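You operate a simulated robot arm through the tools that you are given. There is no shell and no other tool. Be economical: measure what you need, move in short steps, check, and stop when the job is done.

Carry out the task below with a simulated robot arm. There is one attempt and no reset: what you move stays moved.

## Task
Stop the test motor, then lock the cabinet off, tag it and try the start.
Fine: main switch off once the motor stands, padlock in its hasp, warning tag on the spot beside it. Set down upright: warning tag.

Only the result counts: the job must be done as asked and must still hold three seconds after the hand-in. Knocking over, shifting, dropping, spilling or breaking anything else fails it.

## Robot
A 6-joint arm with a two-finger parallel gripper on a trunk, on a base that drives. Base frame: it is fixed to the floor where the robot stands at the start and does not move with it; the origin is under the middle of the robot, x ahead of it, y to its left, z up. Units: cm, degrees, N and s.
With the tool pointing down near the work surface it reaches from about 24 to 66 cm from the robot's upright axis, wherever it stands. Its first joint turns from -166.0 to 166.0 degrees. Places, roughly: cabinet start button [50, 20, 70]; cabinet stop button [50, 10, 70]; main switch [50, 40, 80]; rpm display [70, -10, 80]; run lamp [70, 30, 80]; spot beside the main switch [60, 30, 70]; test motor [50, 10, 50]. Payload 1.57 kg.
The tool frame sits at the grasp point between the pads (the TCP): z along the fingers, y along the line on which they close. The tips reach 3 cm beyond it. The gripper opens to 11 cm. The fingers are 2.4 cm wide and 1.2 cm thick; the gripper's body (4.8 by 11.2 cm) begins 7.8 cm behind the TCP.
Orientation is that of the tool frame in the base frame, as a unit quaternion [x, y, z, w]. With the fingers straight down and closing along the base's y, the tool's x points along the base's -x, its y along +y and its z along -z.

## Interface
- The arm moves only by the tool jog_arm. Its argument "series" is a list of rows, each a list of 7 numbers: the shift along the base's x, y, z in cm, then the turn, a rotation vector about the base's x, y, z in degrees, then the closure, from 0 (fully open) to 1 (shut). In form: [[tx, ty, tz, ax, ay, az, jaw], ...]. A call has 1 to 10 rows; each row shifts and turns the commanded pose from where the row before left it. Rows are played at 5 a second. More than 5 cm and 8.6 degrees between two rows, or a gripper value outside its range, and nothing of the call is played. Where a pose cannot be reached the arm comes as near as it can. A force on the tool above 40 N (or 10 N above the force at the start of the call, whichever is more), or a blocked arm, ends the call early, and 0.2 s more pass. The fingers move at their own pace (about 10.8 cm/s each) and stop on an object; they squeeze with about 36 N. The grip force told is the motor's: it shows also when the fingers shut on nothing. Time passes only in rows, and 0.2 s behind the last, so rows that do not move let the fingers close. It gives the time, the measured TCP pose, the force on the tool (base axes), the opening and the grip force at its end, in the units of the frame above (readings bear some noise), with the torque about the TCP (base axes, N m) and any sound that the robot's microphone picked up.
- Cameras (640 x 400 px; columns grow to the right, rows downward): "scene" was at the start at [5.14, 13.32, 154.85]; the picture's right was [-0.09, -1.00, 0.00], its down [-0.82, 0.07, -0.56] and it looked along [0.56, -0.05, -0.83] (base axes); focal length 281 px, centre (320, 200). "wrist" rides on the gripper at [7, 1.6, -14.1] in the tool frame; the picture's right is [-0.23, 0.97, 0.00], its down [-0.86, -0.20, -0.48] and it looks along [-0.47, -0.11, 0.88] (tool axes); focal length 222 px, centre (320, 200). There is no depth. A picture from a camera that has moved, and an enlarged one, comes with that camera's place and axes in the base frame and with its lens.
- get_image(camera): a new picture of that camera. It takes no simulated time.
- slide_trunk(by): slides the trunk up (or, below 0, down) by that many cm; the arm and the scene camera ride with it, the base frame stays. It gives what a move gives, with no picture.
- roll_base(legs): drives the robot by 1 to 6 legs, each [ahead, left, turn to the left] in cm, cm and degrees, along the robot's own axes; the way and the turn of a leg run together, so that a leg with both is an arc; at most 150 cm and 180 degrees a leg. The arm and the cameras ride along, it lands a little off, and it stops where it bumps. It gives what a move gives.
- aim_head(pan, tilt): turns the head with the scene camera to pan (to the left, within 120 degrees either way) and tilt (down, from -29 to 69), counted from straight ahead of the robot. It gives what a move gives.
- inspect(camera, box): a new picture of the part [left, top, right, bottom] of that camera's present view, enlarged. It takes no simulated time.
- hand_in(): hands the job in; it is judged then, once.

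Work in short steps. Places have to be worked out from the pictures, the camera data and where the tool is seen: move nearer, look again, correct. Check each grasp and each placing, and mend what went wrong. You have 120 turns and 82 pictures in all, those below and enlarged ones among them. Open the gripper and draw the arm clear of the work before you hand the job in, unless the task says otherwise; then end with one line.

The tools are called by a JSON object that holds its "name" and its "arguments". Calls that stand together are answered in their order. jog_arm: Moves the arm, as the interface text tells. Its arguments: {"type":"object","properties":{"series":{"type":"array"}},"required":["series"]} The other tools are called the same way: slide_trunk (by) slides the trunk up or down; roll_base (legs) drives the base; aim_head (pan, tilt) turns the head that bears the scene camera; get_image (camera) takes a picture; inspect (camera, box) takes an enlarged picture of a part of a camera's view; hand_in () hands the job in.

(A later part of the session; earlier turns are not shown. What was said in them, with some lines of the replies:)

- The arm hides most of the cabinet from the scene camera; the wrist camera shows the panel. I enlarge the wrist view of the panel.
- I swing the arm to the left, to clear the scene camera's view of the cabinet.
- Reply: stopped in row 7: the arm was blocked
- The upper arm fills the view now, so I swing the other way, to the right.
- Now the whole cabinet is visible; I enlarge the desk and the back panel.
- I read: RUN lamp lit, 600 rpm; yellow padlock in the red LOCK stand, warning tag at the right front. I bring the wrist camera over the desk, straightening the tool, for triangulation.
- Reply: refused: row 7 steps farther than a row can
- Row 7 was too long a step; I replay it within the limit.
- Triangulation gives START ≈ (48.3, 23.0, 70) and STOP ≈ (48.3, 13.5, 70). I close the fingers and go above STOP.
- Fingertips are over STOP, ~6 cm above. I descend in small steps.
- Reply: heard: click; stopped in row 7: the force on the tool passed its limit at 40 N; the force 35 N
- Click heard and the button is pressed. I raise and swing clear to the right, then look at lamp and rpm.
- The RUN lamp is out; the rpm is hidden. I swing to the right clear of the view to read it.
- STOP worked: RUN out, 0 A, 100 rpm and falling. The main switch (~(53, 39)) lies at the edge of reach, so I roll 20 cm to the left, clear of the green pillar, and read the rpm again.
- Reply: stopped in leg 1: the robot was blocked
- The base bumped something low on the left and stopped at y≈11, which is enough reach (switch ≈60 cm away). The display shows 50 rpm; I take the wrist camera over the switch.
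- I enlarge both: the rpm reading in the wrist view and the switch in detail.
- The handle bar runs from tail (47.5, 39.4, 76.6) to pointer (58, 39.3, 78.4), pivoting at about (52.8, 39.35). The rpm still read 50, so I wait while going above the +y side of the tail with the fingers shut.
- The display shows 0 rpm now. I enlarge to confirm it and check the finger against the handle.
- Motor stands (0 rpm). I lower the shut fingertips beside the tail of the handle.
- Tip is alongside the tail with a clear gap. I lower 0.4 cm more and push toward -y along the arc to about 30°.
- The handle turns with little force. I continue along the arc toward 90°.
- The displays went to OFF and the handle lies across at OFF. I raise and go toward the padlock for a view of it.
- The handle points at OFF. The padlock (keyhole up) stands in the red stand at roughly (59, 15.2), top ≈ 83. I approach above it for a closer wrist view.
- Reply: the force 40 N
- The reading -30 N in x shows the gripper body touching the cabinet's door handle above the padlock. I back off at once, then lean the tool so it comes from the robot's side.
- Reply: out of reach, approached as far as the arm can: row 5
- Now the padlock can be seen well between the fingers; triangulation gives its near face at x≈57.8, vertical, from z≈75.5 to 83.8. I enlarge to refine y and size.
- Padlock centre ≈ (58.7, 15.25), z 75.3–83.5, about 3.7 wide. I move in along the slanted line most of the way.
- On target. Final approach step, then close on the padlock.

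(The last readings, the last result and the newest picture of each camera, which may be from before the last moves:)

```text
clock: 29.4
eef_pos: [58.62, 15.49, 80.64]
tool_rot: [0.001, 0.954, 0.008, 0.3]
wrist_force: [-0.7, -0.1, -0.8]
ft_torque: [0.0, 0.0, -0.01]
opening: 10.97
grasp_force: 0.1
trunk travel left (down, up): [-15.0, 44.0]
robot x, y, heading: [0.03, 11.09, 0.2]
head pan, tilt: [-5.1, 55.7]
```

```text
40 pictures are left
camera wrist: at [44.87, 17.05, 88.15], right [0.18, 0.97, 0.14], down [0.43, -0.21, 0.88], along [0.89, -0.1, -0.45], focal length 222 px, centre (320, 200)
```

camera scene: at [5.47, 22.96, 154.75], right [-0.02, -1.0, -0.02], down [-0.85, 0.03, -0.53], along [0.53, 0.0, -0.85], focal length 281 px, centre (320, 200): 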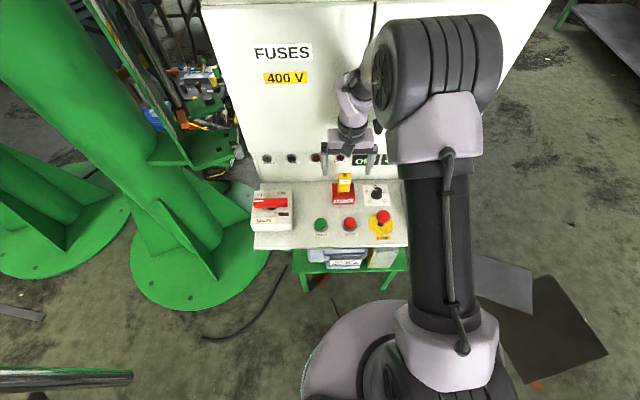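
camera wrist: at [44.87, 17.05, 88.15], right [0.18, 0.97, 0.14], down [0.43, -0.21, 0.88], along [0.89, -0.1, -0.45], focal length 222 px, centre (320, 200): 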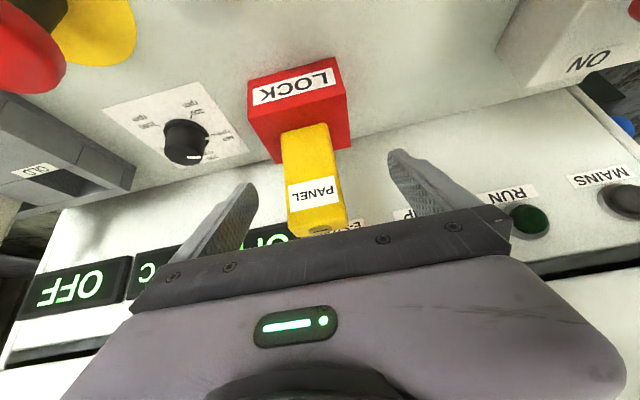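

Padlock is centred within ~0.3 cm. I shift a little and close.

{"name": "jog_arm", "arguments": {"series": [[0, -0.3, 0, 0, 0, 0, 0], [0, 0, 0, 0, 0, 0, 0.5], [0, 0, 0, 0, 0, 0, 1], [0, 0, 0, 0, 0, 0, 1], [0, 0, 0, 0, 0, 0, 1]]}}

```text
clock: 30.6
eef_pos: [58.62, 15.14, 80.56]
tool_rot: [0.001, 0.954, 0.008, 0.3]
wrist_force: [1.1, -1.3, 3.7]
ft_torque: [-0.19, -0.02, 0.0]
opening: 3.98
grasp_force: 36.2
trunk travel left (down, up): [-15.0, 44.0]
robot x, y, heading: [-0.11, 11.53, 0.3]
head pan, tilt: [-5.1, 55.7]
```

Gripped at 4.0 cm opening. I lift straight up in small steps.

{"name": "jog_arm", "arguments": {"series": [[0, 0, 0.6, 0, 0, 0, 1], [0, 0, 0.8, 0, 0, 0, 1], [0, 0, 1, 0, 0, 0, 1], [0, 0, 1.2, 0, 0, 0, 1], [0, 0, 1.4, 0, 0, 0, 1], [0, 0, 0, 0, 0, 0, 1]]}}

{"name": "get_image", "arguments": {"camera": "wrist"}}

```text
clock: 32.0
eef_pos: [58.53, 14.94, 85.56]
tool_rot: [0.001, 0.954, 0.008, 0.3]
wrist_force: [0.8, -1.0, -0.6]
ft_torque: [0.01, 0.04, -0.03]
opening: 3.98
grasp_force: 36.3
trunk travel left (down, up): [-15.0, 44.0]
robot x, y, heading: [0.36, 11.76, 0.3]
head pan, tilt: [-5.1, 55.7]
```

```text
39 pictures are left
camera wrist: at [44.76, 16.47, 93.3], right [0.18, 0.97, 0.14], down [0.43, -0.21, 0.88], along [0.89, -0.1, -0.45], focal length 222 px, centre (320, 200)
```

wrist: 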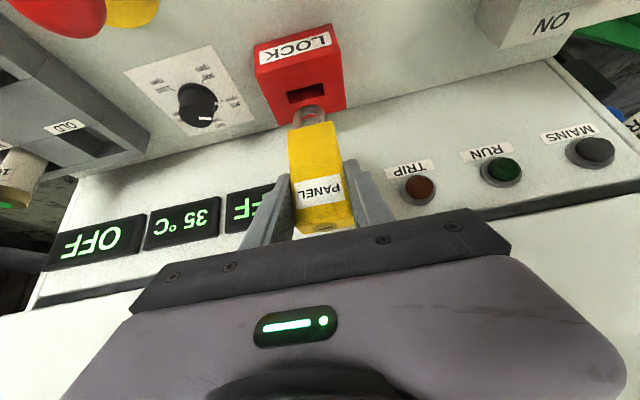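

The grey shackle is coming out of the stand. I lift a bit more, then draw back toward the robot, and look.

{"name": "jog_arm", "arguments": {"series": [[0, 0, 1.5, 0, 0, 0, 1], [0, 0, 1, 0, 0, 0, 1], [-3, 0, 0.5, 0, 0, 0, 1], [-4, 0, 1, 0, 0, 0, 1], [-4, 1, 1, 0, 0, 0, 1], [0, 4.5, 0, 0, 0, 0, 1], [0, 4.5, 0, 0, 0, 0, 1], [0, 4.5, 0, 0, 0, 0, 1], [0, 0, 0, 0, 0, 0, 1]]}}

{"name": "get_image", "arguments": {"camera": "wrist"}}

{"name": "inspect", "arguments": {"camera": "scene", "box": [240, 140, 400, 260]}}

```text
clock: 34.0
eef_pos: [47.83, 29.26, 90.82]
tool_rot: [0.001, 0.954, 0.008, 0.3]
wrist_force: [-0.2, -0.5, -1.8]
ft_torque: [0.01, 0.02, 0.02]
opening: 3.96
grasp_force: 36.2
trunk travel left (down, up): [-15.0, 44.0]
robot x, y, heading: [0.28, 11.07, 0.2]
head pan, tilt: [-5.1, 55.7]
```

```text
38 pictures are left
camera wrist: at [34.12, 30.89, 98.43], right [0.18, 0.97, 0.14], down [0.43, -0.21, 0.88], along [0.89, -0.1, -0.45], focal length 222 px, centre (320, 200)
```

wrist: 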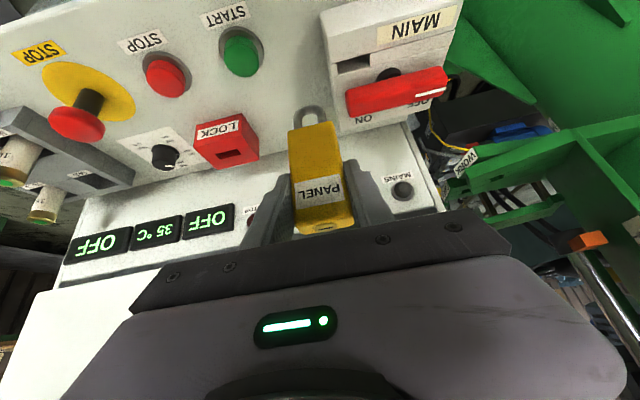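

```text
3.33 times, centred on (320, 200) of scene
camera zoom: at [5.55, 23.26, 154.68], right [-0.01, -1.0, -0.01], down [-0.85, 0.01, -0.52], along [0.52, 0.01, -0.85], focal length 937 px, centre (320, 200)
```

zoom: 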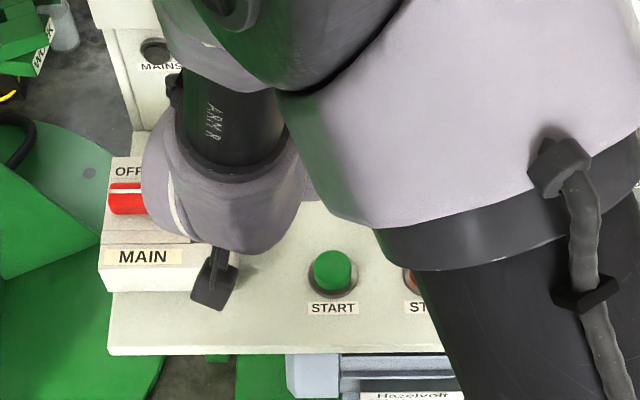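

The padlock hangs upright in the grip with the shackle below. I enlarge the hasp slot and shackle for exact positions.

{"name": "inspect", "arguments": {"camera": "wrist", "box": [270, 0, 470, 150]}}

```text
2.67 times, centred on (370, 75) of wrist
camera zoom: at [34.12, 30.89, 98.43], right [0.18, 0.97, 0.14], down [0.43, -0.21, 0.88], along [0.89, -0.1, -0.45], focal length 592 px, centre (187, 533)
```

zoom: 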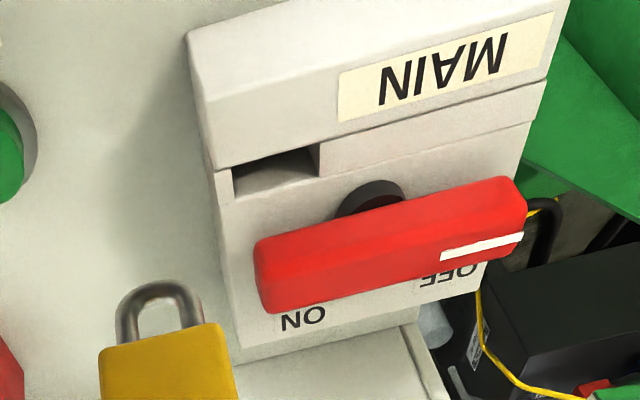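

Slot ≈ x 49.5–50.9, y ≈ 35, top z ≈ 74.7; shackle bottom is ≈8.3 below the TCP. I bring the padlock above the slot and check visually.

{"name": "jog_arm", "arguments": {"series": [[1.1, 2.9, -1, 0, 0, 0, 1], [1.1, 2.8, -1, 0, 0, 0, 1], [0, 0, -1.8, 0, 0, 0, 1], [0, 0, 0, 0, 0, 0, 1]]}}

{"name": "inspect", "arguments": {"camera": "wrist", "box": [240, 40, 400, 160]}}

{"name": "inspect", "arguments": {"camera": "scene", "box": [240, 160, 340, 240]}}

```text
clock: 35.0
eef_pos: [49.92, 35.03, 87.0]
tool_rot: [0.002, 0.954, 0.007, 0.301]
wrist_force: [0.6, -0.7, -1.8]
ft_torque: [0.0, -0.01, -0.04]
opening: 3.95
grasp_force: 36.2
trunk travel left (down, up): [-15.0, 44.0]
robot x, y, heading: [0.06, 11.73, 0.2]
head pan, tilt: [-5.1, 55.7]
```

```text
3.33 times, centred on (320, 100) of wrist
camera zoom: at [36.2, 36.64, 94.67], right [0.18, 0.97, 0.14], down [0.43, -0.21, 0.88], along [0.89, -0.1, -0.45], focal length 740 px, centre (320, 533)
```

zoom: 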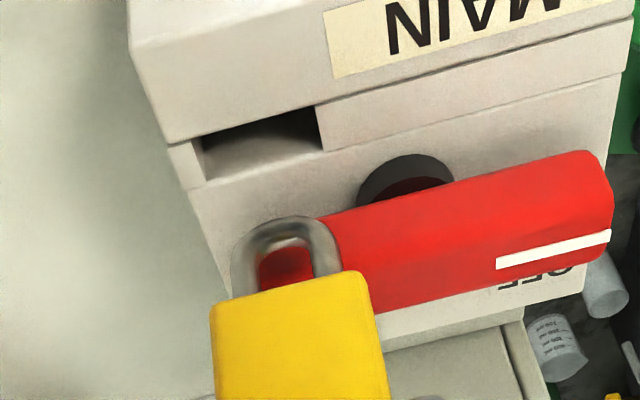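

```text
5.00 times, centred on (290, 200) of scene
camera zoom: at [5.54, 23.27, 154.68], right [0.0, -1.0, -0.01], down [-0.85, 0.01, -0.52], along [0.52, 0.01, -0.85], focal length 1406 px, centre (470, 200)
```

zoom: 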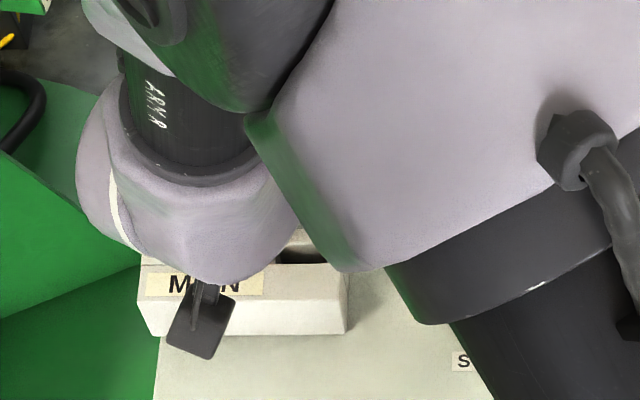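

Relative view: shackle is ≈0.3 cm too far in +y, and ≈0.1–0.2 short in x. I correct and lower to just above the slot.

{"name": "jog_arm", "arguments": {"series": [[0.15, -0.3, -1, 0, 0, 0, 1], [0, 0, -1.5, 0, 0, 0, 1], [0, 0, -0.7, 0, 0, 0, 1], [0, 0, 0, 0, 0, 0, 1]]}}

{"name": "inspect", "arguments": {"camera": "wrist", "box": [240, 20, 400, 140]}}

```text
clock: 36.0
eef_pos: [49.95, 34.82, 84.21]
tool_rot: [0.001, 0.953, 0.009, 0.303]
wrist_force: [-4.6, -0.4, 27.1]
ft_torque: [-0.02, 0.28, 0.01]
opening: 3.95
grasp_force: 35.8
trunk travel left (down, up): [-15.0, 44.0]
robot x, y, heading: [0.28, 12.0, 0.2]
head pan, tilt: [-5.1, 55.7]
```

```text
3.33 times, centred on (320, 80) of wrist
camera zoom: at [36.24, 36.31, 91.71], right [0.18, 0.97, 0.15], down [0.42, -0.21, 0.88], along [0.89, -0.1, -0.45], focal length 740 px, centre (320, 600)
```

zoom: 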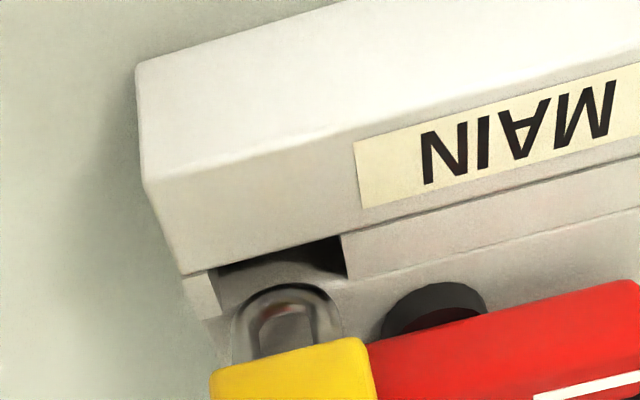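

Force 27 N: the shackle rests on the far rim of the slot. I lift a bit, shift 0.7 cm toward the robot and 0.15 in -y, and retry.

{"name": "jog_arm", "arguments": {"series": [[0, 0, 0.8, 0, 0, 0, 1], [-0.7, -0.15, 0, 0, 0, 0, 1], [0, 0, -0.6, 0, 0, 0, 1], [0, 0, -0.4, 0, 0, 0, 1], [0, 0, 0, 0, 0, 0, 1]]}}

{"name": "inspect", "arguments": {"camera": "wrist", "box": [240, 20, 400, 140]}}

```text
clock: 37.2
eef_pos: [49.23, 34.75, 83.76]
tool_rot: [0.001, 0.954, 0.007, 0.301]
wrist_force: [1.6, -0.3, -0.4]
ft_torque: [-0.05, -0.21, 0.02]
opening: 3.97
grasp_force: 35.4
trunk travel left (down, up): [-15.0, 44.0]
robot x, y, heading: [-0.12, 11.13, 0.3]
head pan, tilt: [-5.1, 55.7]
```

```text
3.33 times, centred on (320, 80) of wrist
camera zoom: at [35.48, 36.29, 91.38], right [0.18, 0.97, 0.14], down [0.43, -0.21, 0.88], along [0.89, -0.1, -0.45], focal length 740 px, centre (320, 600)
```

zoom: 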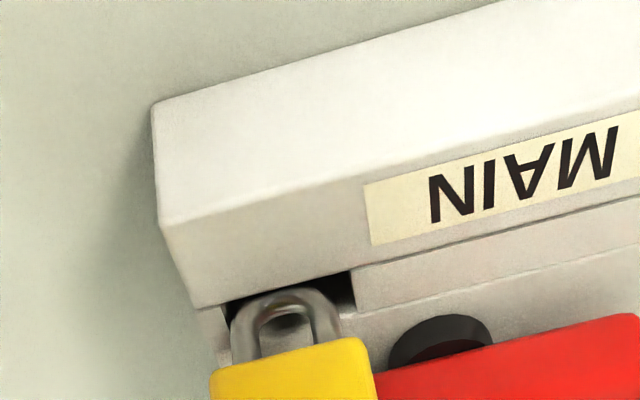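

Now the shackle sits in the opening with no force. I lower it in steps.

{"name": "jog_arm", "arguments": {"series": [[0, 0, -0.5, 0, 0, 0, 1], [0, 0, -0.5, 0, 0, 0, 1], [0, 0, -0.5, 0, 0, 0, 1], [0, 0, -0.5, 0, 0, 0, 1], [0, 0, 0, 0, 0, 0, 1]]}}

{"name": "get_image", "arguments": {"camera": "wrist"}}

```text
clock: 38.4
eef_pos: [49.38, 34.73, 81.91]
tool_rot: [0.001, 0.954, 0.007, 0.3]
wrist_force: [0.9, -0.1, -1.5]
ft_torque: [0.0, 0.05, -0.02]
opening: 3.93
grasp_force: 36.0
trunk travel left (down, up): [-15.0, 44.0]
robot x, y, heading: [-0.13, 11.25, 0.2]
head pan, tilt: [-5.1, 55.7]
```

```text
31 pictures are left
camera wrist: at [35.57, 36.33, 89.46], right [0.18, 0.97, 0.14], down [0.43, -0.21, 0.88], along [0.89, -0.1, -0.45], focal length 222 px, centre (320, 200)
```

wrist: 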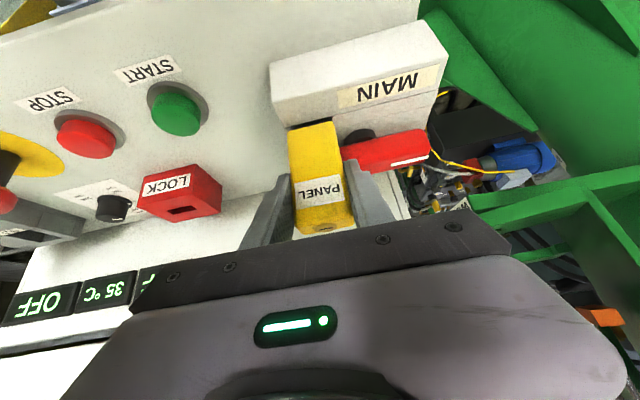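

It goes in freely. I continue down until it seats.

{"name": "jog_arm", "arguments": {"series": [[0, 0, -0.5, 0, 0, 0, 1], [0, 0, -0.5, 0, 0, 0, 1], [0, 0, -0.4, 0, 0, 0, 1], [0, 0, -0.3, 0, 0, 0, 1], [0, 0, -0.3, 0, 0, 0, 1], [0, 0, -0.2, 0, 0, 0, 1], [0, 0, 0, 0, 0, 0, 1]]}}

{"name": "inspect", "arguments": {"camera": "wrist", "box": [220, 20, 460, 240]}}

```text
clock: 39.3
eef_pos: [49.3, 34.88, 80.6]
tool_rot: [0.001, 0.953, 0.008, 0.304]
wrist_force: [-8.7, -1.1, 14.2]
ft_torque: [-0.05, 0.24, -0.05]
opening: 3.97
grasp_force: 35.7
trunk travel left (down, up): [-15.0, 44.0]
robot x, y, heading: [0.21, 11.19, 0.1]
head pan, tilt: [-5.1, 55.7]
stopped in row 4: the force on the tool passed its limit at 64 N (the readings are from after the stop); the commanded pose is now the measured one
```

```text
1.82 times, centred on (340, 130) of wrist
camera zoom: at [35.59, 36.34, 88.19], right [0.18, 0.97, 0.15], down [0.42, -0.21, 0.88], along [0.89, -0.1, -0.45], focal length 404 px, centre (284, 327)
```

zoom: 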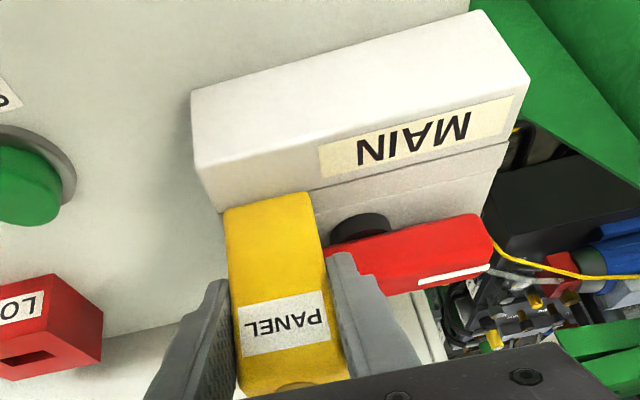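

Stopped by contact at the height where the body should seat on the box. I open the fingers and look.

{"name": "jog_arm", "arguments": {"series": [[0, 0, 0, 0, 0, 0, 0.6], [0, 0, 0, 0, 0, 0, 0.45], [0, 0, 0, 0, 0, 0, 0.4], [0, 0, 0, 0, 0, 0, 0.4]]}}

{"name": "inspect", "arguments": {"camera": "wrist", "box": [220, 20, 460, 240]}}

```text
clock: 40.3
eef_pos: [49.28, 34.87, 80.62]
tool_rot: [0.0, 0.953, 0.009, 0.303]
wrist_force: [-11.1, -8.3, 14.7]
ft_torque: [0.25, -0.13, 0.13]
opening: 5.92
grasp_force: 0.2
trunk travel left (down, up): [-15.0, 44.0]
robot x, y, heading: [-0.14, 11.37, 0.2]
head pan, tilt: [-5.1, 55.7]
```

```text
1.82 times, centred on (340, 130) of wrist
camera zoom: at [35.57, 36.37, 88.16], right [0.18, 0.97, 0.15], down [0.42, -0.21, 0.88], along [0.89, -0.1, -0.45], focal length 404 px, centre (284, 327)
```

zoom: 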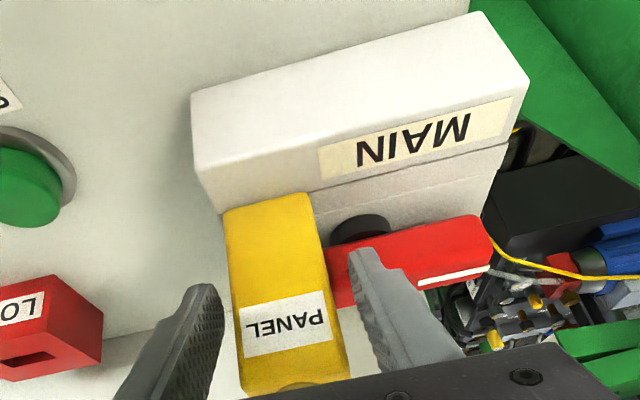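

The padlock stayed put; the left finger lightly rests on the handle. I back out along the tool axis and view it.

{"name": "jog_arm", "arguments": {"series": [[-0.3, 0, 0.6, 0, 0, 0, 0.3], [-1.2, 0, 1.7, 0, 0, 0, 0.2], [-2.3, 0, 3.3, 0, 0, 0, 0.2], [-2.5, 0, 3.5, 0, 0, 0, 0.2], [0, 0, 0, 0, 0, 0, 0.2]]}}

{"name": "get_image", "arguments": {"camera": "wrist"}}

{"name": "get_image", "arguments": {"camera": "scene"}}

```text
clock: 41.5
eef_pos: [43.23, 34.78, 89.8]
tool_rot: [0.002, 0.953, 0.008, 0.303]
wrist_force: [-0.5, -0.9, -0.1]
ft_torque: [-0.02, -0.02, -0.02]
opening: 8.81
grasp_force: 0.0
trunk travel left (down, up): [-15.0, 44.0]
robot x, y, heading: [-0.2, 11.29, 0.1]
head pan, tilt: [-5.1, 55.7]
```

```text
28 pictures are left
camera wrist: at [29.51, 36.28, 97.36], right [0.18, 0.97, 0.15], down [0.42, -0.21, 0.88], along [0.89, -0.1, -0.45], focal length 222 px, centre (320, 200)
```

wrist: 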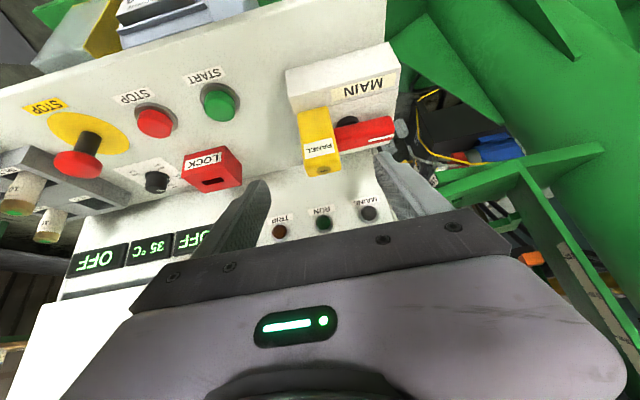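

```text
27 pictures are left
camera scene: at [5.46, 23.27, 154.64], right [-0.01, -1.0, -0.01], down [-0.86, 0.01, -0.51], along [0.51, 0.01, -0.86], focal length 281 px, centre (320, 200)
```

scene: 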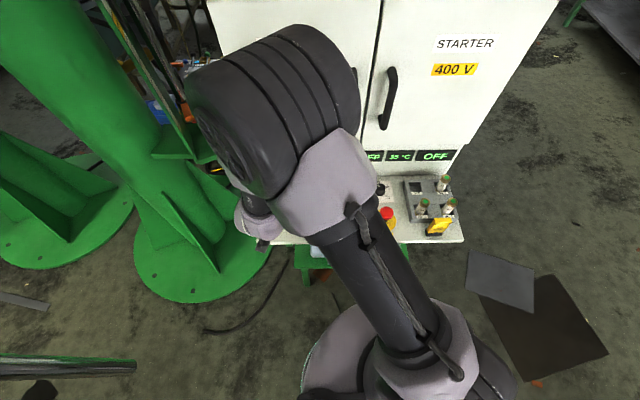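

The padlock sits in the hasp. Next I look for the marked spot for the tag beside the switch, and check the padlock.

{"name": "inspect", "arguments": {"camera": "wrist", "box": [170, 60, 410, 230]}}

```text
2.35 times, centred on (290, 145) of wrist
camera zoom: at [29.51, 36.28, 97.36], right [0.18, 0.97, 0.15], down [0.42, -0.21, 0.88], along [0.89, -0.1, -0.45], focal length 523 px, centre (391, 329)
```

zoom: 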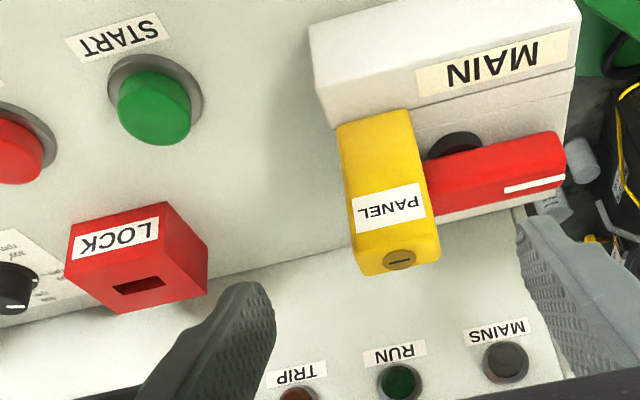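

No printed mark is visible, so the spot is the free desk patch between LOCK stand and switch box (~(58, 28)). I move toward the tag, easing the tool lean to ~20°, and then look from both cameras.

{"name": "jog_arm", "arguments": {"series": [[-2, -2, 3.5, 0, 0, 0, 0.2], [-1, -4.5, 1, 0, 5, 0, 0.2], [0, -4.8, 0, 0, 5, 0, 0.2], [0, -4.8, 0, 0, 5, 0, 0.2], [0, -4.8, 0, 0, 0, 0, 0.2], [0, -4.8, 0, 0, 0, 0, 0.2], [0, -4.8, 0, 0, 0, 0, 0], [0, -4.8, 0, 0, 0, 0, 0], [0, -4.8, 0, 0, 0, 0, 0], [0, -4.8, 0, 0, 0, 0, 0]]}}

{"name": "get_image", "arguments": {"camera": "wrist"}}

{"name": "inspect", "arguments": {"camera": "scene", "box": [240, 160, 360, 260]}}

```text
clock: 43.7
eef_pos: [40.08, -10.2, 93.53]
tool_rot: [0.001, 0.984, 0.008, 0.176]
wrist_force: [-0.4, 0.1, -0.2]
ft_torque: [-0.01, -0.01, 0.04]
opening: 11.02
grasp_force: 0.2
trunk travel left (down, up): [-15.0, 44.0]
robot x, y, heading: [-0.07, 11.57, 0.3]
head pan, tilt: [-5.1, 55.7]
```

```text
25 pictures are left
camera wrist: at [28.62, -8.69, 104.43], right [0.21, 0.97, 0.09], down [0.64, -0.21, 0.74], along [0.74, -0.1, -0.66], focal length 222 px, centre (320, 200)
```

wrist: 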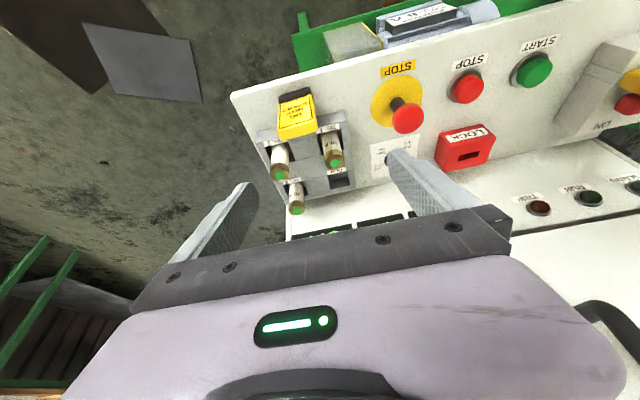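

```text
4.00 times, centred on (300, 210) of scene
camera zoom: at [5.46, 23.25, 154.64], right [-0.01, -1.0, -0.01], down [-0.86, 0.01, -0.51], along [0.51, 0.01, -0.86], focal length 1125 px, centre (400, 160)
```

zoom: 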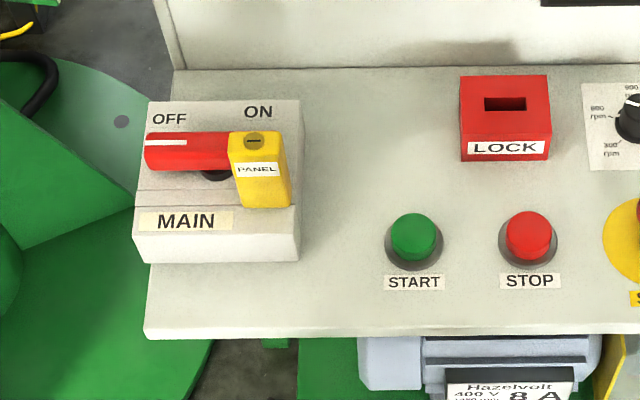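

The padlock is in the hasp, free patch confirmed around (57.5, 27). Now I enlarge the tag.

{"name": "inspect", "arguments": {"camera": "wrist", "box": [230, 70, 370, 220]}}

{"name": "inspect", "arguments": {"camera": "scene", "box": [380, 160, 480, 260]}}

```text
2.67 times, centred on (300, 145) of wrist
camera zoom: at [28.62, -8.69, 104.43], right [0.21, 0.97, 0.09], down [0.64, -0.21, 0.74], along [0.74, -0.1, -0.66], focal length 592 px, centre (373, 347)
```

zoom: 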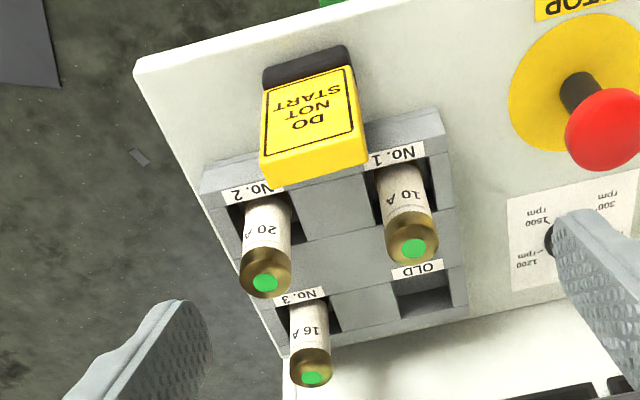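

```text
4.00 times, centred on (430, 210) of scene
camera zoom: at [5.46, 23.25, 154.64], right [-0.01, -1.0, -0.01], down [-0.86, 0.01, -0.51], along [0.51, 0.01, -0.86], focal length 1125 px, centre (-120, 160)
```

zoom: 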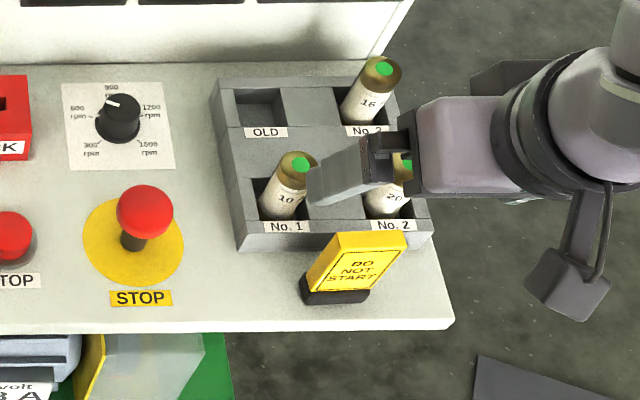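

Tag: near face x≈42.5, y≈-12.4, top z≈79, foot bottom ≈70, width ≈4.8; fuse block starts at x≈46.7. I come down above the tag with open fingers.

{"name": "jog_arm", "arguments": {"series": [[1, -0.7, -3, 0, 0, 0, 0], [1.1, -0.7, -3, 0, 0, 0, 0], [1.1, -0.8, -3, 0, 0, 0, 0], [0, 0, 0, 0, 0, 0, 0]]}}

{"name": "get_image", "arguments": {"camera": "wrist"}}

```text
clock: 44.7
eef_pos: [43.7, -12.32, 84.34]
tool_rot: [0.0, 0.984, 0.008, 0.177]
wrist_force: [0.3, -0.7, -0.7]
ft_torque: [-0.03, -0.01, -0.01]
opening: 11.0
grasp_force: 0.0
trunk travel left (down, up): [-15.0, 44.0]
robot x, y, heading: [0.18, 11.53, 0.2]
head pan, tilt: [-5.1, 55.7]
```

```text
21 pictures are left
camera wrist: at [32.2, -10.92, 95.31], right [0.21, 0.97, 0.09], down [0.64, -0.21, 0.74], along [0.74, -0.1, -0.66], focal length 222 px, centre (320, 200)
```

wrist: 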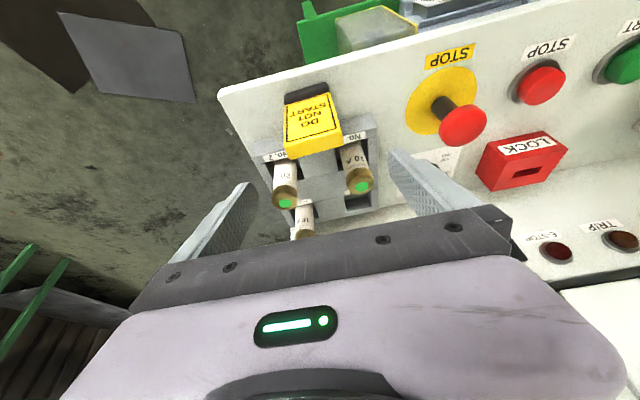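

Aligned to within a few mm in y. I lower to straddle the tag.

{"name": "jog_arm", "arguments": {"series": [[0, -0.1, -2.5, 0, 0, 0, 0], [0, 0, -2.5, 0, 0, 0, 0], [0, 0, -2.2, 0, 0, 0, 0], [0, 0, 0, 0, 0, 0, 0]]}}

{"name": "get_image", "arguments": {"camera": "wrist"}}

```text
clock: 45.7
eef_pos: [43.15, -12.35, 77.33]
tool_rot: [0.0, 0.984, 0.008, 0.177]
wrist_force: [0.5, -0.5, 0.4]
ft_torque: [0.01, -0.01, -0.04]
opening: 11.01
grasp_force: 0.1
trunk travel left (down, up): [-15.0, 44.0]
robot x, y, heading: [-0.27, 11.54, 0.0]
head pan, tilt: [-5.1, 55.7]
```

```text
20 pictures are left
camera wrist: at [31.79, -10.83, 88.17], right [0.21, 0.97, 0.09], down [0.64, -0.21, 0.74], along [0.74, -0.1, -0.66], focal length 222 px, centre (320, 200)
```

wrist: 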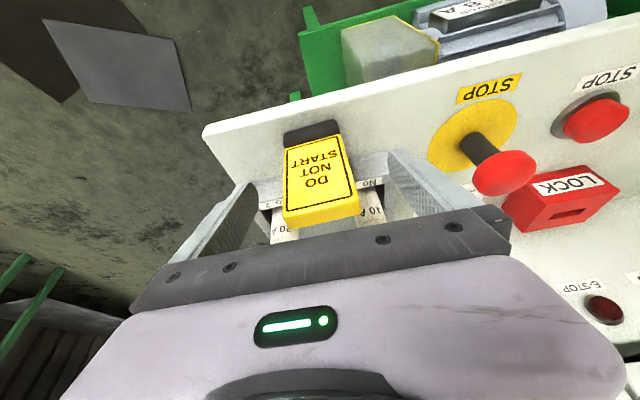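

Tag is between the fingers (top at z≈79.3, near face x≈42.9). I shift 0.4 forward and close.

{"name": "jog_arm", "arguments": {"series": [[0.4, 0, 0, 0, 0, 0, 0], [0, 0, 0, 0, 0, 0, 0.4], [0, 0, 0, 0, 0, 0, 0.7], [0, 0, 0, 0, 0, 0, 0.7], [0, 0, 0, 0, 0, 0, 0.7]]}}

{"name": "get_image", "arguments": {"camera": "wrist"}}

```text
clock: 46.9
eef_pos: [43.62, -12.4, 77.21]
tool_rot: [0.0, 0.984, 0.009, 0.176]
wrist_force: [-0.6, -0.2, 1.5]
ft_torque: [-0.07, -0.03, 0.0]
opening: 4.99
grasp_force: 36.5
trunk travel left (down, up): [-15.0, 44.0]
robot x, y, heading: [0.41, 11.78, 0.1]
head pan, tilt: [-5.1, 55.7]
```

```text
19 pictures are left
camera wrist: at [32.19, -10.82, 88.13], right [0.21, 0.97, 0.09], down [0.64, -0.21, 0.74], along [0.74, -0.1, -0.66], focal length 222 px, centre (320, 200)
```

wrist: 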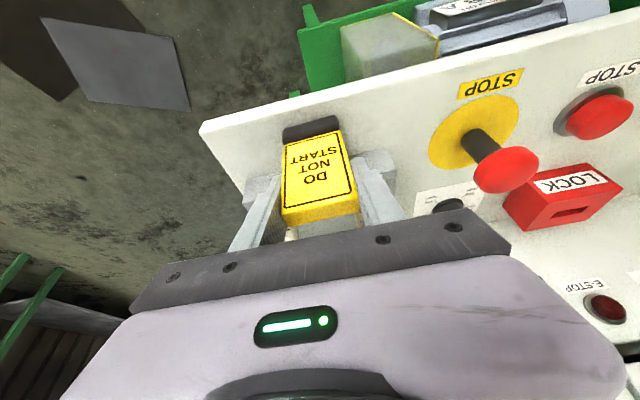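

Gripped at 5.0 cm, centred. I lift straight up well over the fuses.

{"name": "jog_arm", "arguments": {"series": [[0, 0, 1, 0, 0, 0, 0.75], [0, 0, 2, 0, 0, 0, 0.75], [0, 0, 3, 0, 0, 0, 0.75], [0, 0, 4, 0, 0, 0, 0.75], [-1, 1, 4, 0, 0, 0, 0.75], [0, 4.8, 0, 0, 0, 0, 0.75], [0, 4.8, 0, 0, 0, 0, 0.75], [0, 4.8, 0, 0, 0, 0, 0.75], [0, 4.8, 0, 0, 0, 0, 0.75], [0, 4.8, 0, 0, 0, 0, 0.75]]}}

{"name": "jog_arm", "arguments": {"series": [[1, 4.8, 0, 0, 0, 0, 0.75], [1, 4.6, 0, 0, 0, 0, 0.75], [1.5, 4.6, -1, 0, 0, 0, 0.75], [3, 1.2, -2, 0, 0, 0, 0.75], [0, 0, 0, 0, 0, 0, 0.75]]}}

{"name": "get_image", "arguments": {"camera": "wrist"}}

```text
clock: 49.1
eef_pos: [42.65, 12.41, 91.98]
tool_rot: [-0.001, 0.984, 0.009, 0.176]
wrist_force: [0.3, 0.9, -0.2]
ft_torque: [-0.02, -0.01, 0.0]
opening: 4.93
grasp_force: 36.5
trunk travel left (down, up): [-15.0, 44.0]
robot x, y, heading: [0.14, 11.35, 0.1]
head pan, tilt: [-5.1, 55.7]
```

```text
clock: 50.3
eef_pos: [49.49, 27.78, 88.89]
tool_rot: [-0.001, 0.984, 0.009, 0.176]
wrist_force: [0.1, 0.1, -0.5]
ft_torque: [-0.01, 0.01, 0.03]
opening: 4.93
grasp_force: 35.8
trunk travel left (down, up): [-15.0, 44.0]
robot x, y, heading: [0.19, 11.43, 0.2]
head pan, tilt: [-5.1, 55.7]
```

```text
18 pictures are left
camera wrist: at [38.13, 29.26, 99.74], right [0.21, 0.97, 0.09], down [0.64, -0.21, 0.74], along [0.74, -0.1, -0.66], focal length 222 px, centre (320, 200)
```

wrist: 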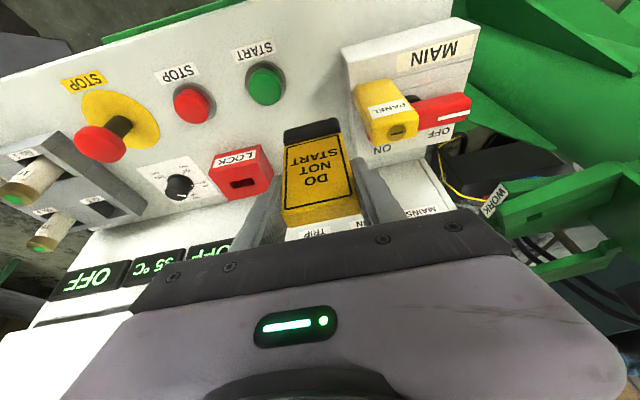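

Carrying well. I move over the free patch at (57.5, 27.4), about 5 cm above landing height.

{"name": "jog_arm", "arguments": {"series": [[2.7, -0.1, -2, 0, 0, 0, 0.75], [2.7, -0.1, -2, 0, 0, 0, 0.75], [2.6, -0.1, -2.6, 0, 0, 0, 0.75], [0, 0, 0, 0, 0, 0, 0.75]]}}

{"name": "get_image", "arguments": {"camera": "wrist"}}

{"name": "get_image", "arguments": {"camera": "scene"}}

```text
clock: 51.3
eef_pos: [57.47, 27.35, 81.96]
tool_rot: [0.0, 0.984, 0.009, 0.176]
wrist_force: [0.4, 0.4, -1.5]
ft_torque: [-0.01, 0.04, 0.0]
opening: 4.94
grasp_force: 36.0
trunk travel left (down, up): [-15.0, 44.0]
robot x, y, heading: [0.06, 11.29, 0.1]
head pan, tilt: [-5.1, 55.7]
```

```text
17 pictures are left
camera wrist: at [46.07, 28.9, 92.87], right [0.21, 0.97, 0.1], down [0.64, -0.21, 0.74], along [0.74, -0.1, -0.66], focal length 222 px, centre (320, 200)
```

wrist: 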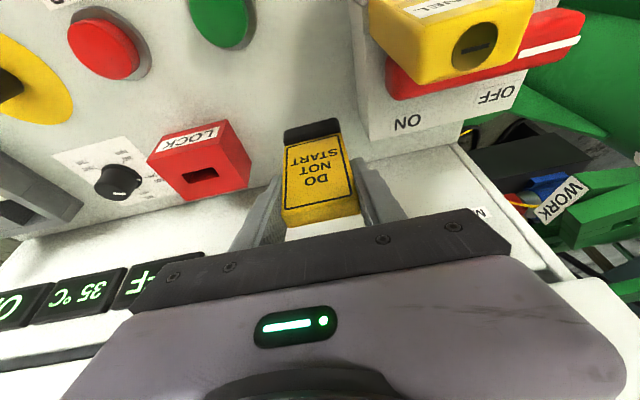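

```text
16 pictures are left
camera scene: at [5.46, 23.27, 154.63], right [-0.01, -1.0, -0.01], down [-0.86, 0.01, -0.51], along [0.51, 0.01, -0.86], focal length 281 px, centre (320, 200)
```

scene: 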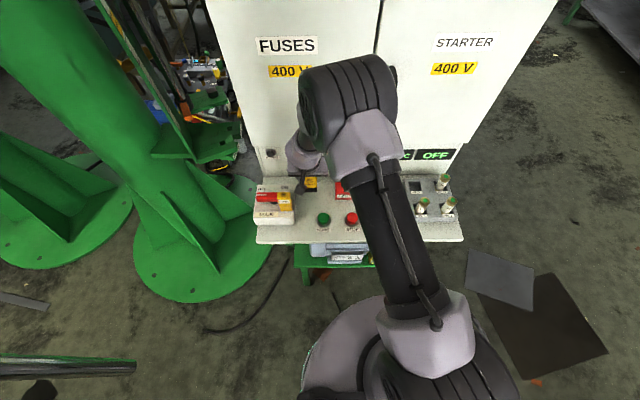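

All clear. I lower in small steps until it touches.

{"name": "jog_arm", "arguments": {"series": [[0.5, 0, -1.5, 0, 0, 0, 0.75], [0, 0, -1.5, 0, 0, 0, 0.75], [0, 0, -0.6, 0, 0, 0, 0.75], [0, 0, -0.4, 0, 0, 0, 0.75], [0, 0, -0.3, 0, 0, 0, 0.75], [0, 0, 0, 0, 0, 0, 0.75]]}}

{"name": "get_image", "arguments": {"camera": "wrist"}}

```text
clock: 52.7
eef_pos: [57.71, 27.53, 77.89]
tool_rot: [0.0, 0.984, 0.008, 0.177]
wrist_force: [0.8, 0.8, 0.0]
ft_torque: [0.0, 0.04, -0.02]
opening: 4.97
grasp_force: 36.0
trunk travel left (down, up): [-15.0, 44.0]
robot x, y, heading: [-0.0, 11.2, 0.0]
head pan, tilt: [-5.1, 55.7]
```

```text
15 pictures are left
camera wrist: at [46.29, 29.06, 88.76], right [0.21, 0.97, 0.09], down [0.64, -0.21, 0.74], along [0.74, -0.1, -0.66], focal length 222 px, centre (320, 200)
```

wrist: 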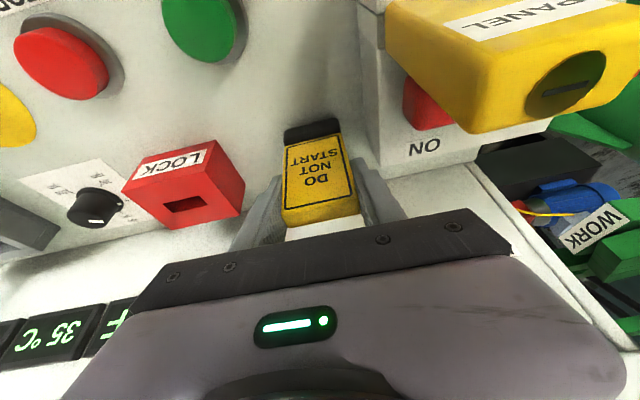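

No contact yet; I continue in 2–3 mm steps.

{"name": "jog_arm", "arguments": {"series": [[0, 0, -0.3, 0, 0, 0, 0.75], [0, 0, -0.2, 0, 0, 0, 0.75], [0, 0, -0.2, 0, 0, 0, 0.75], [0, 0, 0, 0, 0, 0, 0.75]]}}

```text
clock: 53.7
eef_pos: [57.8, 27.57, 77.15]
tool_rot: [0.001, 0.984, 0.008, 0.177]
wrist_force: [-1.0, -0.6, 0.1]
ft_torque: [-0.01, 0.03, -0.02]
opening: 4.93
grasp_force: 36.1
trunk travel left (down, up): [-15.0, 44.0]
robot x, y, heading: [-0.18, 11.41, 0.1]
head pan, tilt: [-5.1, 55.7]
```

{"name": "jog_arm", "arguments": {"series": [[0, 0, -0.2, 0, 0, 0, 0.75], [0, 0, -0.2, 0, 0, 0, 0.75], [0, 0, 0, 0, 0, 0, 0.75]]}}

{"name": "inspect", "arguments": {"camera": "wrist", "box": [220, 60, 420, 240]}}

```text
clock: 54.5
eef_pos: [57.9, 27.53, 76.92]
tool_rot: [0.001, 0.984, 0.009, 0.178]
wrist_force: [4.6, -1.8, 31.6]
ft_torque: [-0.87, -0.22, 0.1]
opening: 4.96
grasp_force: 35.9
trunk travel left (down, up): [-15.0, 44.0]
robot x, y, heading: [0.19, 11.39, -0.0]
head pan, tilt: [-5.1, 55.7]
```

```text
2.22 times, centred on (320, 150) of wrist
camera zoom: at [46.44, 29.11, 87.83], right [0.21, 0.97, 0.1], down [0.63, -0.21, 0.74], along [0.74, -0.1, -0.66], focal length 494 px, centre (320, 311)
```

zoom: 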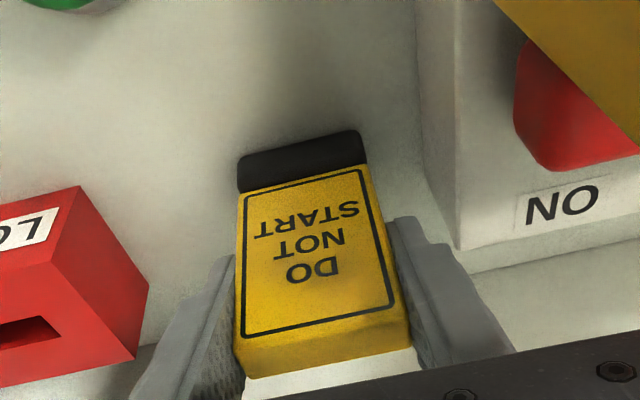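

It stands on the desk at the same height as at pickup. I relieve a hair and open narrowly, then rise straight up.

{"name": "jog_arm", "arguments": {"series": [[0, 0, 0.15, 0, 0, 0, 0.75], [0, 0, 0, 0, 0, 0, 0.5], [0, 0, 0, 0, 0, 0, 0.42], [0, 0, 0, 0, 0, 0, 0.38], [0, 0, 0, 0, 0, 0, 0.38]]}}

{"name": "get_image", "arguments": {"camera": "wrist"}}

```text
clock: 55.7
eef_pos: [57.81, 27.65, 76.99]
tool_rot: [0.0, 0.984, 0.008, 0.176]
wrist_force: [-0.9, -0.4, -0.7]
ft_torque: [0.0, 0.02, -0.01]
opening: 6.85
grasp_force: 0.0
trunk travel left (down, up): [-15.0, 44.0]
robot x, y, heading: [0.26, 11.72, 0.1]
head pan, tilt: [-5.1, 55.7]
```

```text
13 pictures are left
camera wrist: at [46.44, 29.17, 87.87], right [0.21, 0.97, 0.09], down [0.64, -0.21, 0.74], along [0.74, -0.1, -0.66], focal length 222 px, centre (320, 200)
```

wrist: 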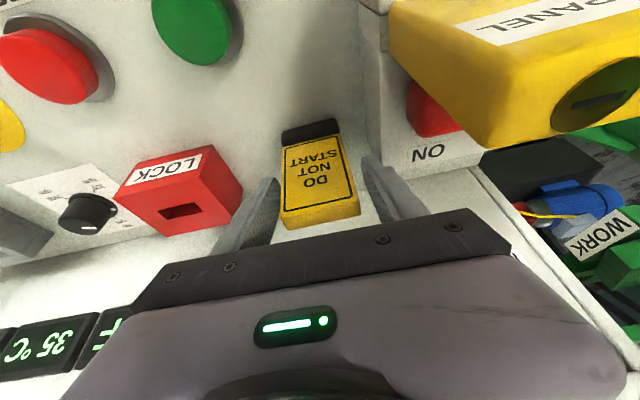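

The tag stands free. I withdraw along the tool axis, then look at it.

{"name": "jog_arm", "arguments": {"series": [[-0.4, 0, 1.1, 0, 0, 0, 0.38], [-0.9, 0, 2.5, 0, 0, 0, 0.38], [-1.4, 0, 3.8, 0, 0, 0, 0.38], [-1.6, 0, 4.4, 0, 0, 0, 0.4], [-4, 0, 2.5, 0, 0, 0, 0.6], [-4, -2, 0, 0, 0, 0, 1], [0, 0, 0, 0, 0, 0, 1]]}}

{"name": "get_image", "arguments": {"camera": "wrist"}}

```text
clock: 57.3
eef_pos: [45.66, 25.43, 91.28]
tool_rot: [0.0, 0.984, 0.008, 0.176]
wrist_force: [0.5, -0.1, 0.2]
ft_torque: [0.02, -0.04, 0.01]
opening: 0.0
grasp_force: 21.5
trunk travel left (down, up): [-15.0, 44.0]
robot x, y, heading: [0.01, 11.46, 0.3]
head pan, tilt: [-5.1, 55.7]
```

```text
12 pictures are left
camera wrist: at [34.26, 26.97, 102.26], right [0.21, 0.97, 0.09], down [0.64, -0.21, 0.74], along [0.74, -0.1, -0.66], focal length 222 px, centre (320, 200)
```

wrist: 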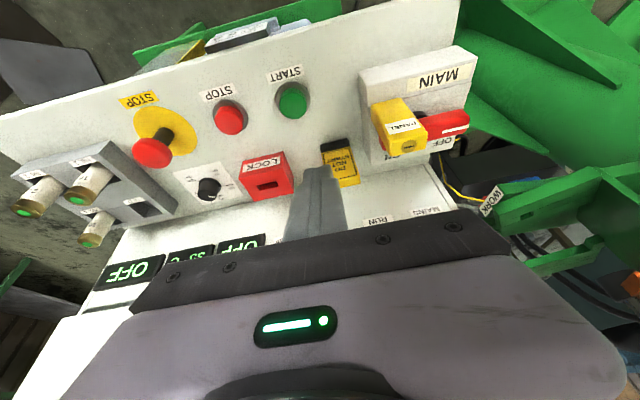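

The tag stands upright beside the switch, padlock in place. Now to try START: I straighten the tool and go above the button with shut fingers.

{"name": "jog_arm", "arguments": {"series": [[0, -0.7, 0, 0, 6.8, 0, 1], [0.5, -0.7, -1, 0, 6.8, 0, 1], [1, -0.7, -3, 0, 6.7, 0, 1], [0.95, 0, -4, 0, 0, 0, 1], [0, 0, -3.3, 0, 0, 0, 1], [0, 0, 0, 0, 0, 0, 1]]}}

{"name": "get_image", "arguments": {"camera": "wrist"}}

```text
clock: 58.7
eef_pos: [44.88, 22.98, 77.16]
tool_rot: [0.001, 0.998, -0.016, 0.056]
wrist_force: [-0.2, -0.3, 0.5]
ft_torque: [0.0, 0.01, 0.01]
opening: 0.0
grasp_force: 21.2
out of reach, approached as far as the arm can: row 1, 2, 3
trunk travel left (down, up): [-15.0, 44.0]
robot x, y, heading: [0.3, 11.11, 0.2]
head pan, tilt: [-5.1, 55.7]
```

```text
11 pictures are left
camera wrist: at [36.47, 25.12, 90.35], right [0.23, 0.97, -0.01], down [0.8, -0.18, 0.58], along [0.56, -0.14, -0.82], focal length 222 px, centre (320, 200)
```

wrist: 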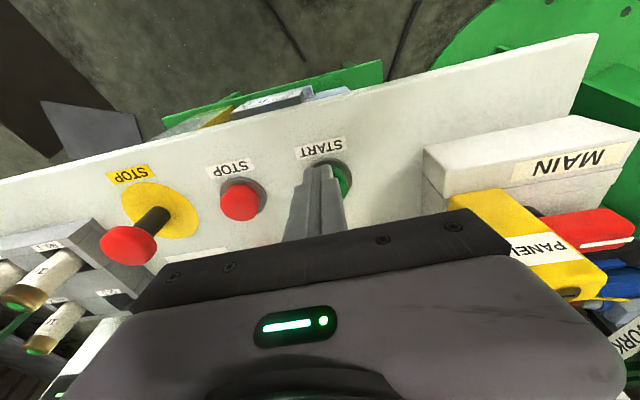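

The arm ended slightly off (x 44.9, tilt 6°) but clear, no force. I move the tip over START: up a little, then +2.9 in x.

{"name": "jog_arm", "arguments": {"series": [[0, 0, 1.5, 0, 0, 0, 1], [1.5, 0.15, 0, 0, 0, 0, 1], [1.4, 0.15, 0, 0, 0, 0, 1], [0, 0, 0, 0, 0, 0, 1]]}}

{"name": "get_image", "arguments": {"camera": "wrist"}}

```text
clock: 59.7
eef_pos: [47.69, 23.08, 78.78]
tool_rot: [0.0, 0.998, -0.017, 0.055]
wrist_force: [-0.3, 0.1, -0.2]
ft_torque: [-0.01, -0.02, 0.02]
opening: 0.0
grasp_force: 21.8
trunk travel left (down, up): [-15.0, 44.0]
robot x, y, heading: [0.22, 10.87, 0.1]
head pan, tilt: [-5.1, 55.7]
```

```text
10 pictures are left
camera wrist: at [39.33, 25.22, 91.92], right [0.23, 0.97, -0.01], down [0.8, -0.18, 0.58], along [0.56, -0.14, -0.82], focal length 222 px, centre (320, 200)
```

wrist: 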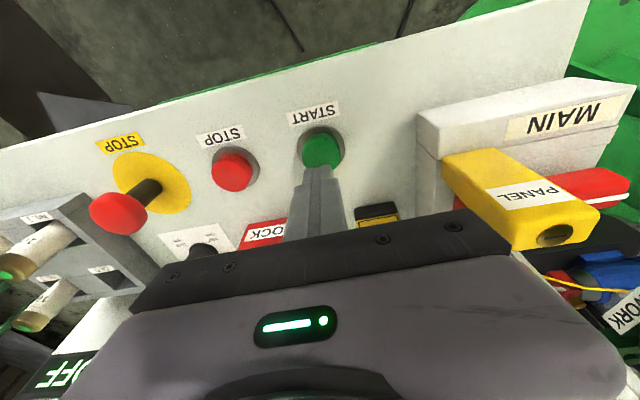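

Tip is over START (button ≈(47.5, 23.2)). I press down gradually.

{"name": "jog_arm", "arguments": {"series": [[-0.3, 0.1, -2.5, 0, 0, 0, 1], [0, 0, -1.2, 0, 0, 0, 1], [0, 0, -0.5, 0, 0, 0, 1], [0, 0, -0.5, 0, 0, 0, 1], [0, 0, -0.4, 0, 0, 0, 1], [0, 0, -0.4, 0, 0, 0, 1], [0, 0, 0, 0, 0, 0, 1]]}}

```text
clock: 61.0
eef_pos: [47.42, 23.44, 73.7]
tool_rot: [0.0, 0.998, -0.017, 0.057]
wrist_force: [-14.8, 7.4, 34.5]
ft_torque: [0.18, 0.67, -0.19]
opening: 0.01
grasp_force: 21.0
trunk travel left (down, up): [-15.0, 44.0]
robot x, y, heading: [0.31, 11.11, -0.0]
head pan, tilt: [-5.1, 55.7]
heard: click
stopped in row 6: the force on the tool passed its limit at 46 N (the readings are from after the stop); the commanded pose is now the measured one
```

START clicked. I raise and swing to the right to see the displays and the whole result.

{"name": "jog_arm", "arguments": {"series": [[0, 0, 2.5, 0, 0, 0, 1], [0, 0, 4.5, 0, 0, 0, 1], [-1, -1, 4.5, 0, 0, 0, 1], [-1, -3, 3.5, 0, 0, 0, 0.8], [-1, -4, 2.5, 0, 0, 0, 0.5], [-1, -4.5, 1.5, 0, 0, 0, 0], [-1, -4.5, 1.5, 0, 0, 0, 0], [-1.5, -4.5, 1, 0, 0, 0, 0], [-1.5, -4.5, 0, 0, 0, 0, 0], [-1.5, -4.5, 0, 0, 0, 0, 0]]}}

{"name": "inspect", "arguments": {"camera": "scene", "box": [240, 130, 480, 270]}}

```text
clock: 63.2
eef_pos: [36.51, 0.18, 90.92]
tool_rot: [0.008, 0.998, -0.035, 0.054]
wrist_force: [0.8, 0.0, -0.1]
ft_torque: [0.0, -0.02, 0.01]
opening: 10.99
grasp_force: 0.0
out of reach, approached as far as the arm can: row 3, 4, 5, 6, 7, 8, 9, 10
trunk travel left (down, up): [-15.0, 44.0]
robot x, y, heading: [0.07, 11.47, 0.2]
head pan, tilt: [-5.1, 55.7]
```

```text
2.67 times, centred on (360, 200) of scene
camera zoom: at [5.43, 23.25, 154.6], right [-0.01, -1.0, -0.01], down [-0.86, 0.02, -0.51], along [0.51, 0.01, -0.86], focal length 750 px, centre (213, 200)
```

zoom: 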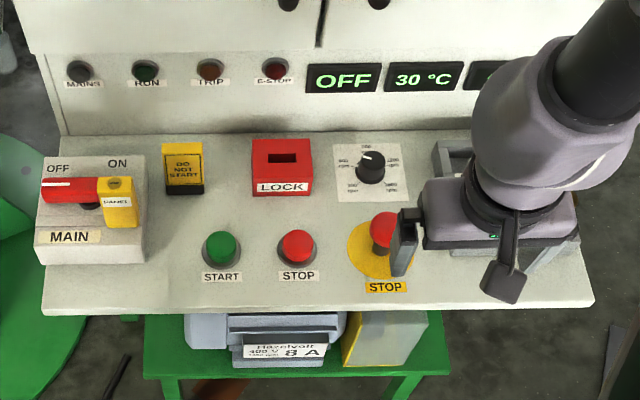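

Start tried: motor stays dead, all lamps out, displays OFF; padlock in the hasp and tag upright beside the switch. I draw the arm fully clear and check once more.

{"name": "jog_arm", "arguments": {"series": [[-1, -2, 4, 0, 0, 0, 0], [-1, -3, 3.5, 0, 0, 0, 0], [-1, -4, 2.5, 0, 0, 0, 0], [-2, -4, 2, 0, 0, 0, 0], [0, 0, 0, 0, 0, 0, 0], [0, 0, 0, 0, 0, 0, 0]]}}

{"name": "get_image", "arguments": {"camera": "scene"}}

{"name": "inspect", "arguments": {"camera": "scene", "box": [240, 150, 360, 250]}}

```text
clock: 64.6
eef_pos: [33.1, -3.28, 97.14]
tool_rot: [0.017, 0.996, -0.071, 0.055]
wrist_force: [-0.5, -0.3, -0.3]
ft_torque: [0.0, -0.03, 0.01]
opening: 10.98
grasp_force: 0.1
out of reach, approached as far as the arm can: row 1, 2, 3, 4
trunk travel left (down, up): [-15.0, 44.0]
robot x, y, heading: [-0.03, 11.54, 0.1]
head pan, tilt: [-5.1, 55.7]
```

```text
8 pictures are left
camera scene: at [5.44, 23.25, 154.6], right [-0.01, -1.0, -0.01], down [-0.86, 0.02, -0.51], along [0.51, 0.01, -0.86], focal length 281 px, centre (320, 200)
```

scene: 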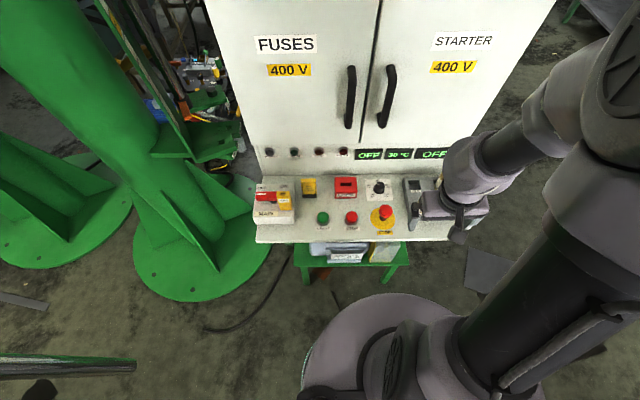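

```text
4.00 times, centred on (300, 200) of scene
camera zoom: at [5.44, 23.25, 154.6], right [-0.01, -1.0, -0.01], down [-0.86, 0.02, -0.51], along [0.51, 0.01, -0.86], focal length 1125 px, centre (400, 200)
```

zoom: 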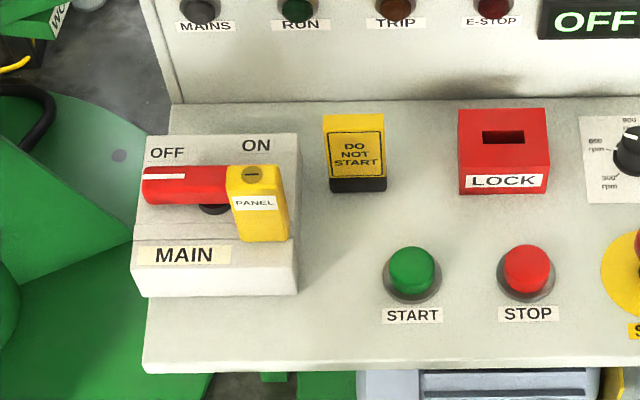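

Everything holds: handle at OFF, padlock in the hasp, tag upright beside it, no start, arm clear with open gripper. I hand in.

{"name": "hand_in", "arguments": {}}

```text
The job is handed in.
```

The test motor is stopped and the cabinet is locked off at OFF, with the padlock in the hasp and the warning tag standing upright beside the switch. Trying START afterwards did nothing. I found no printed mark for the tag spot, so its place (about [58, 27.5]) is my best judgement. The robot lightly bumped a cabinet door handle and something low on its left, with no visible effect.
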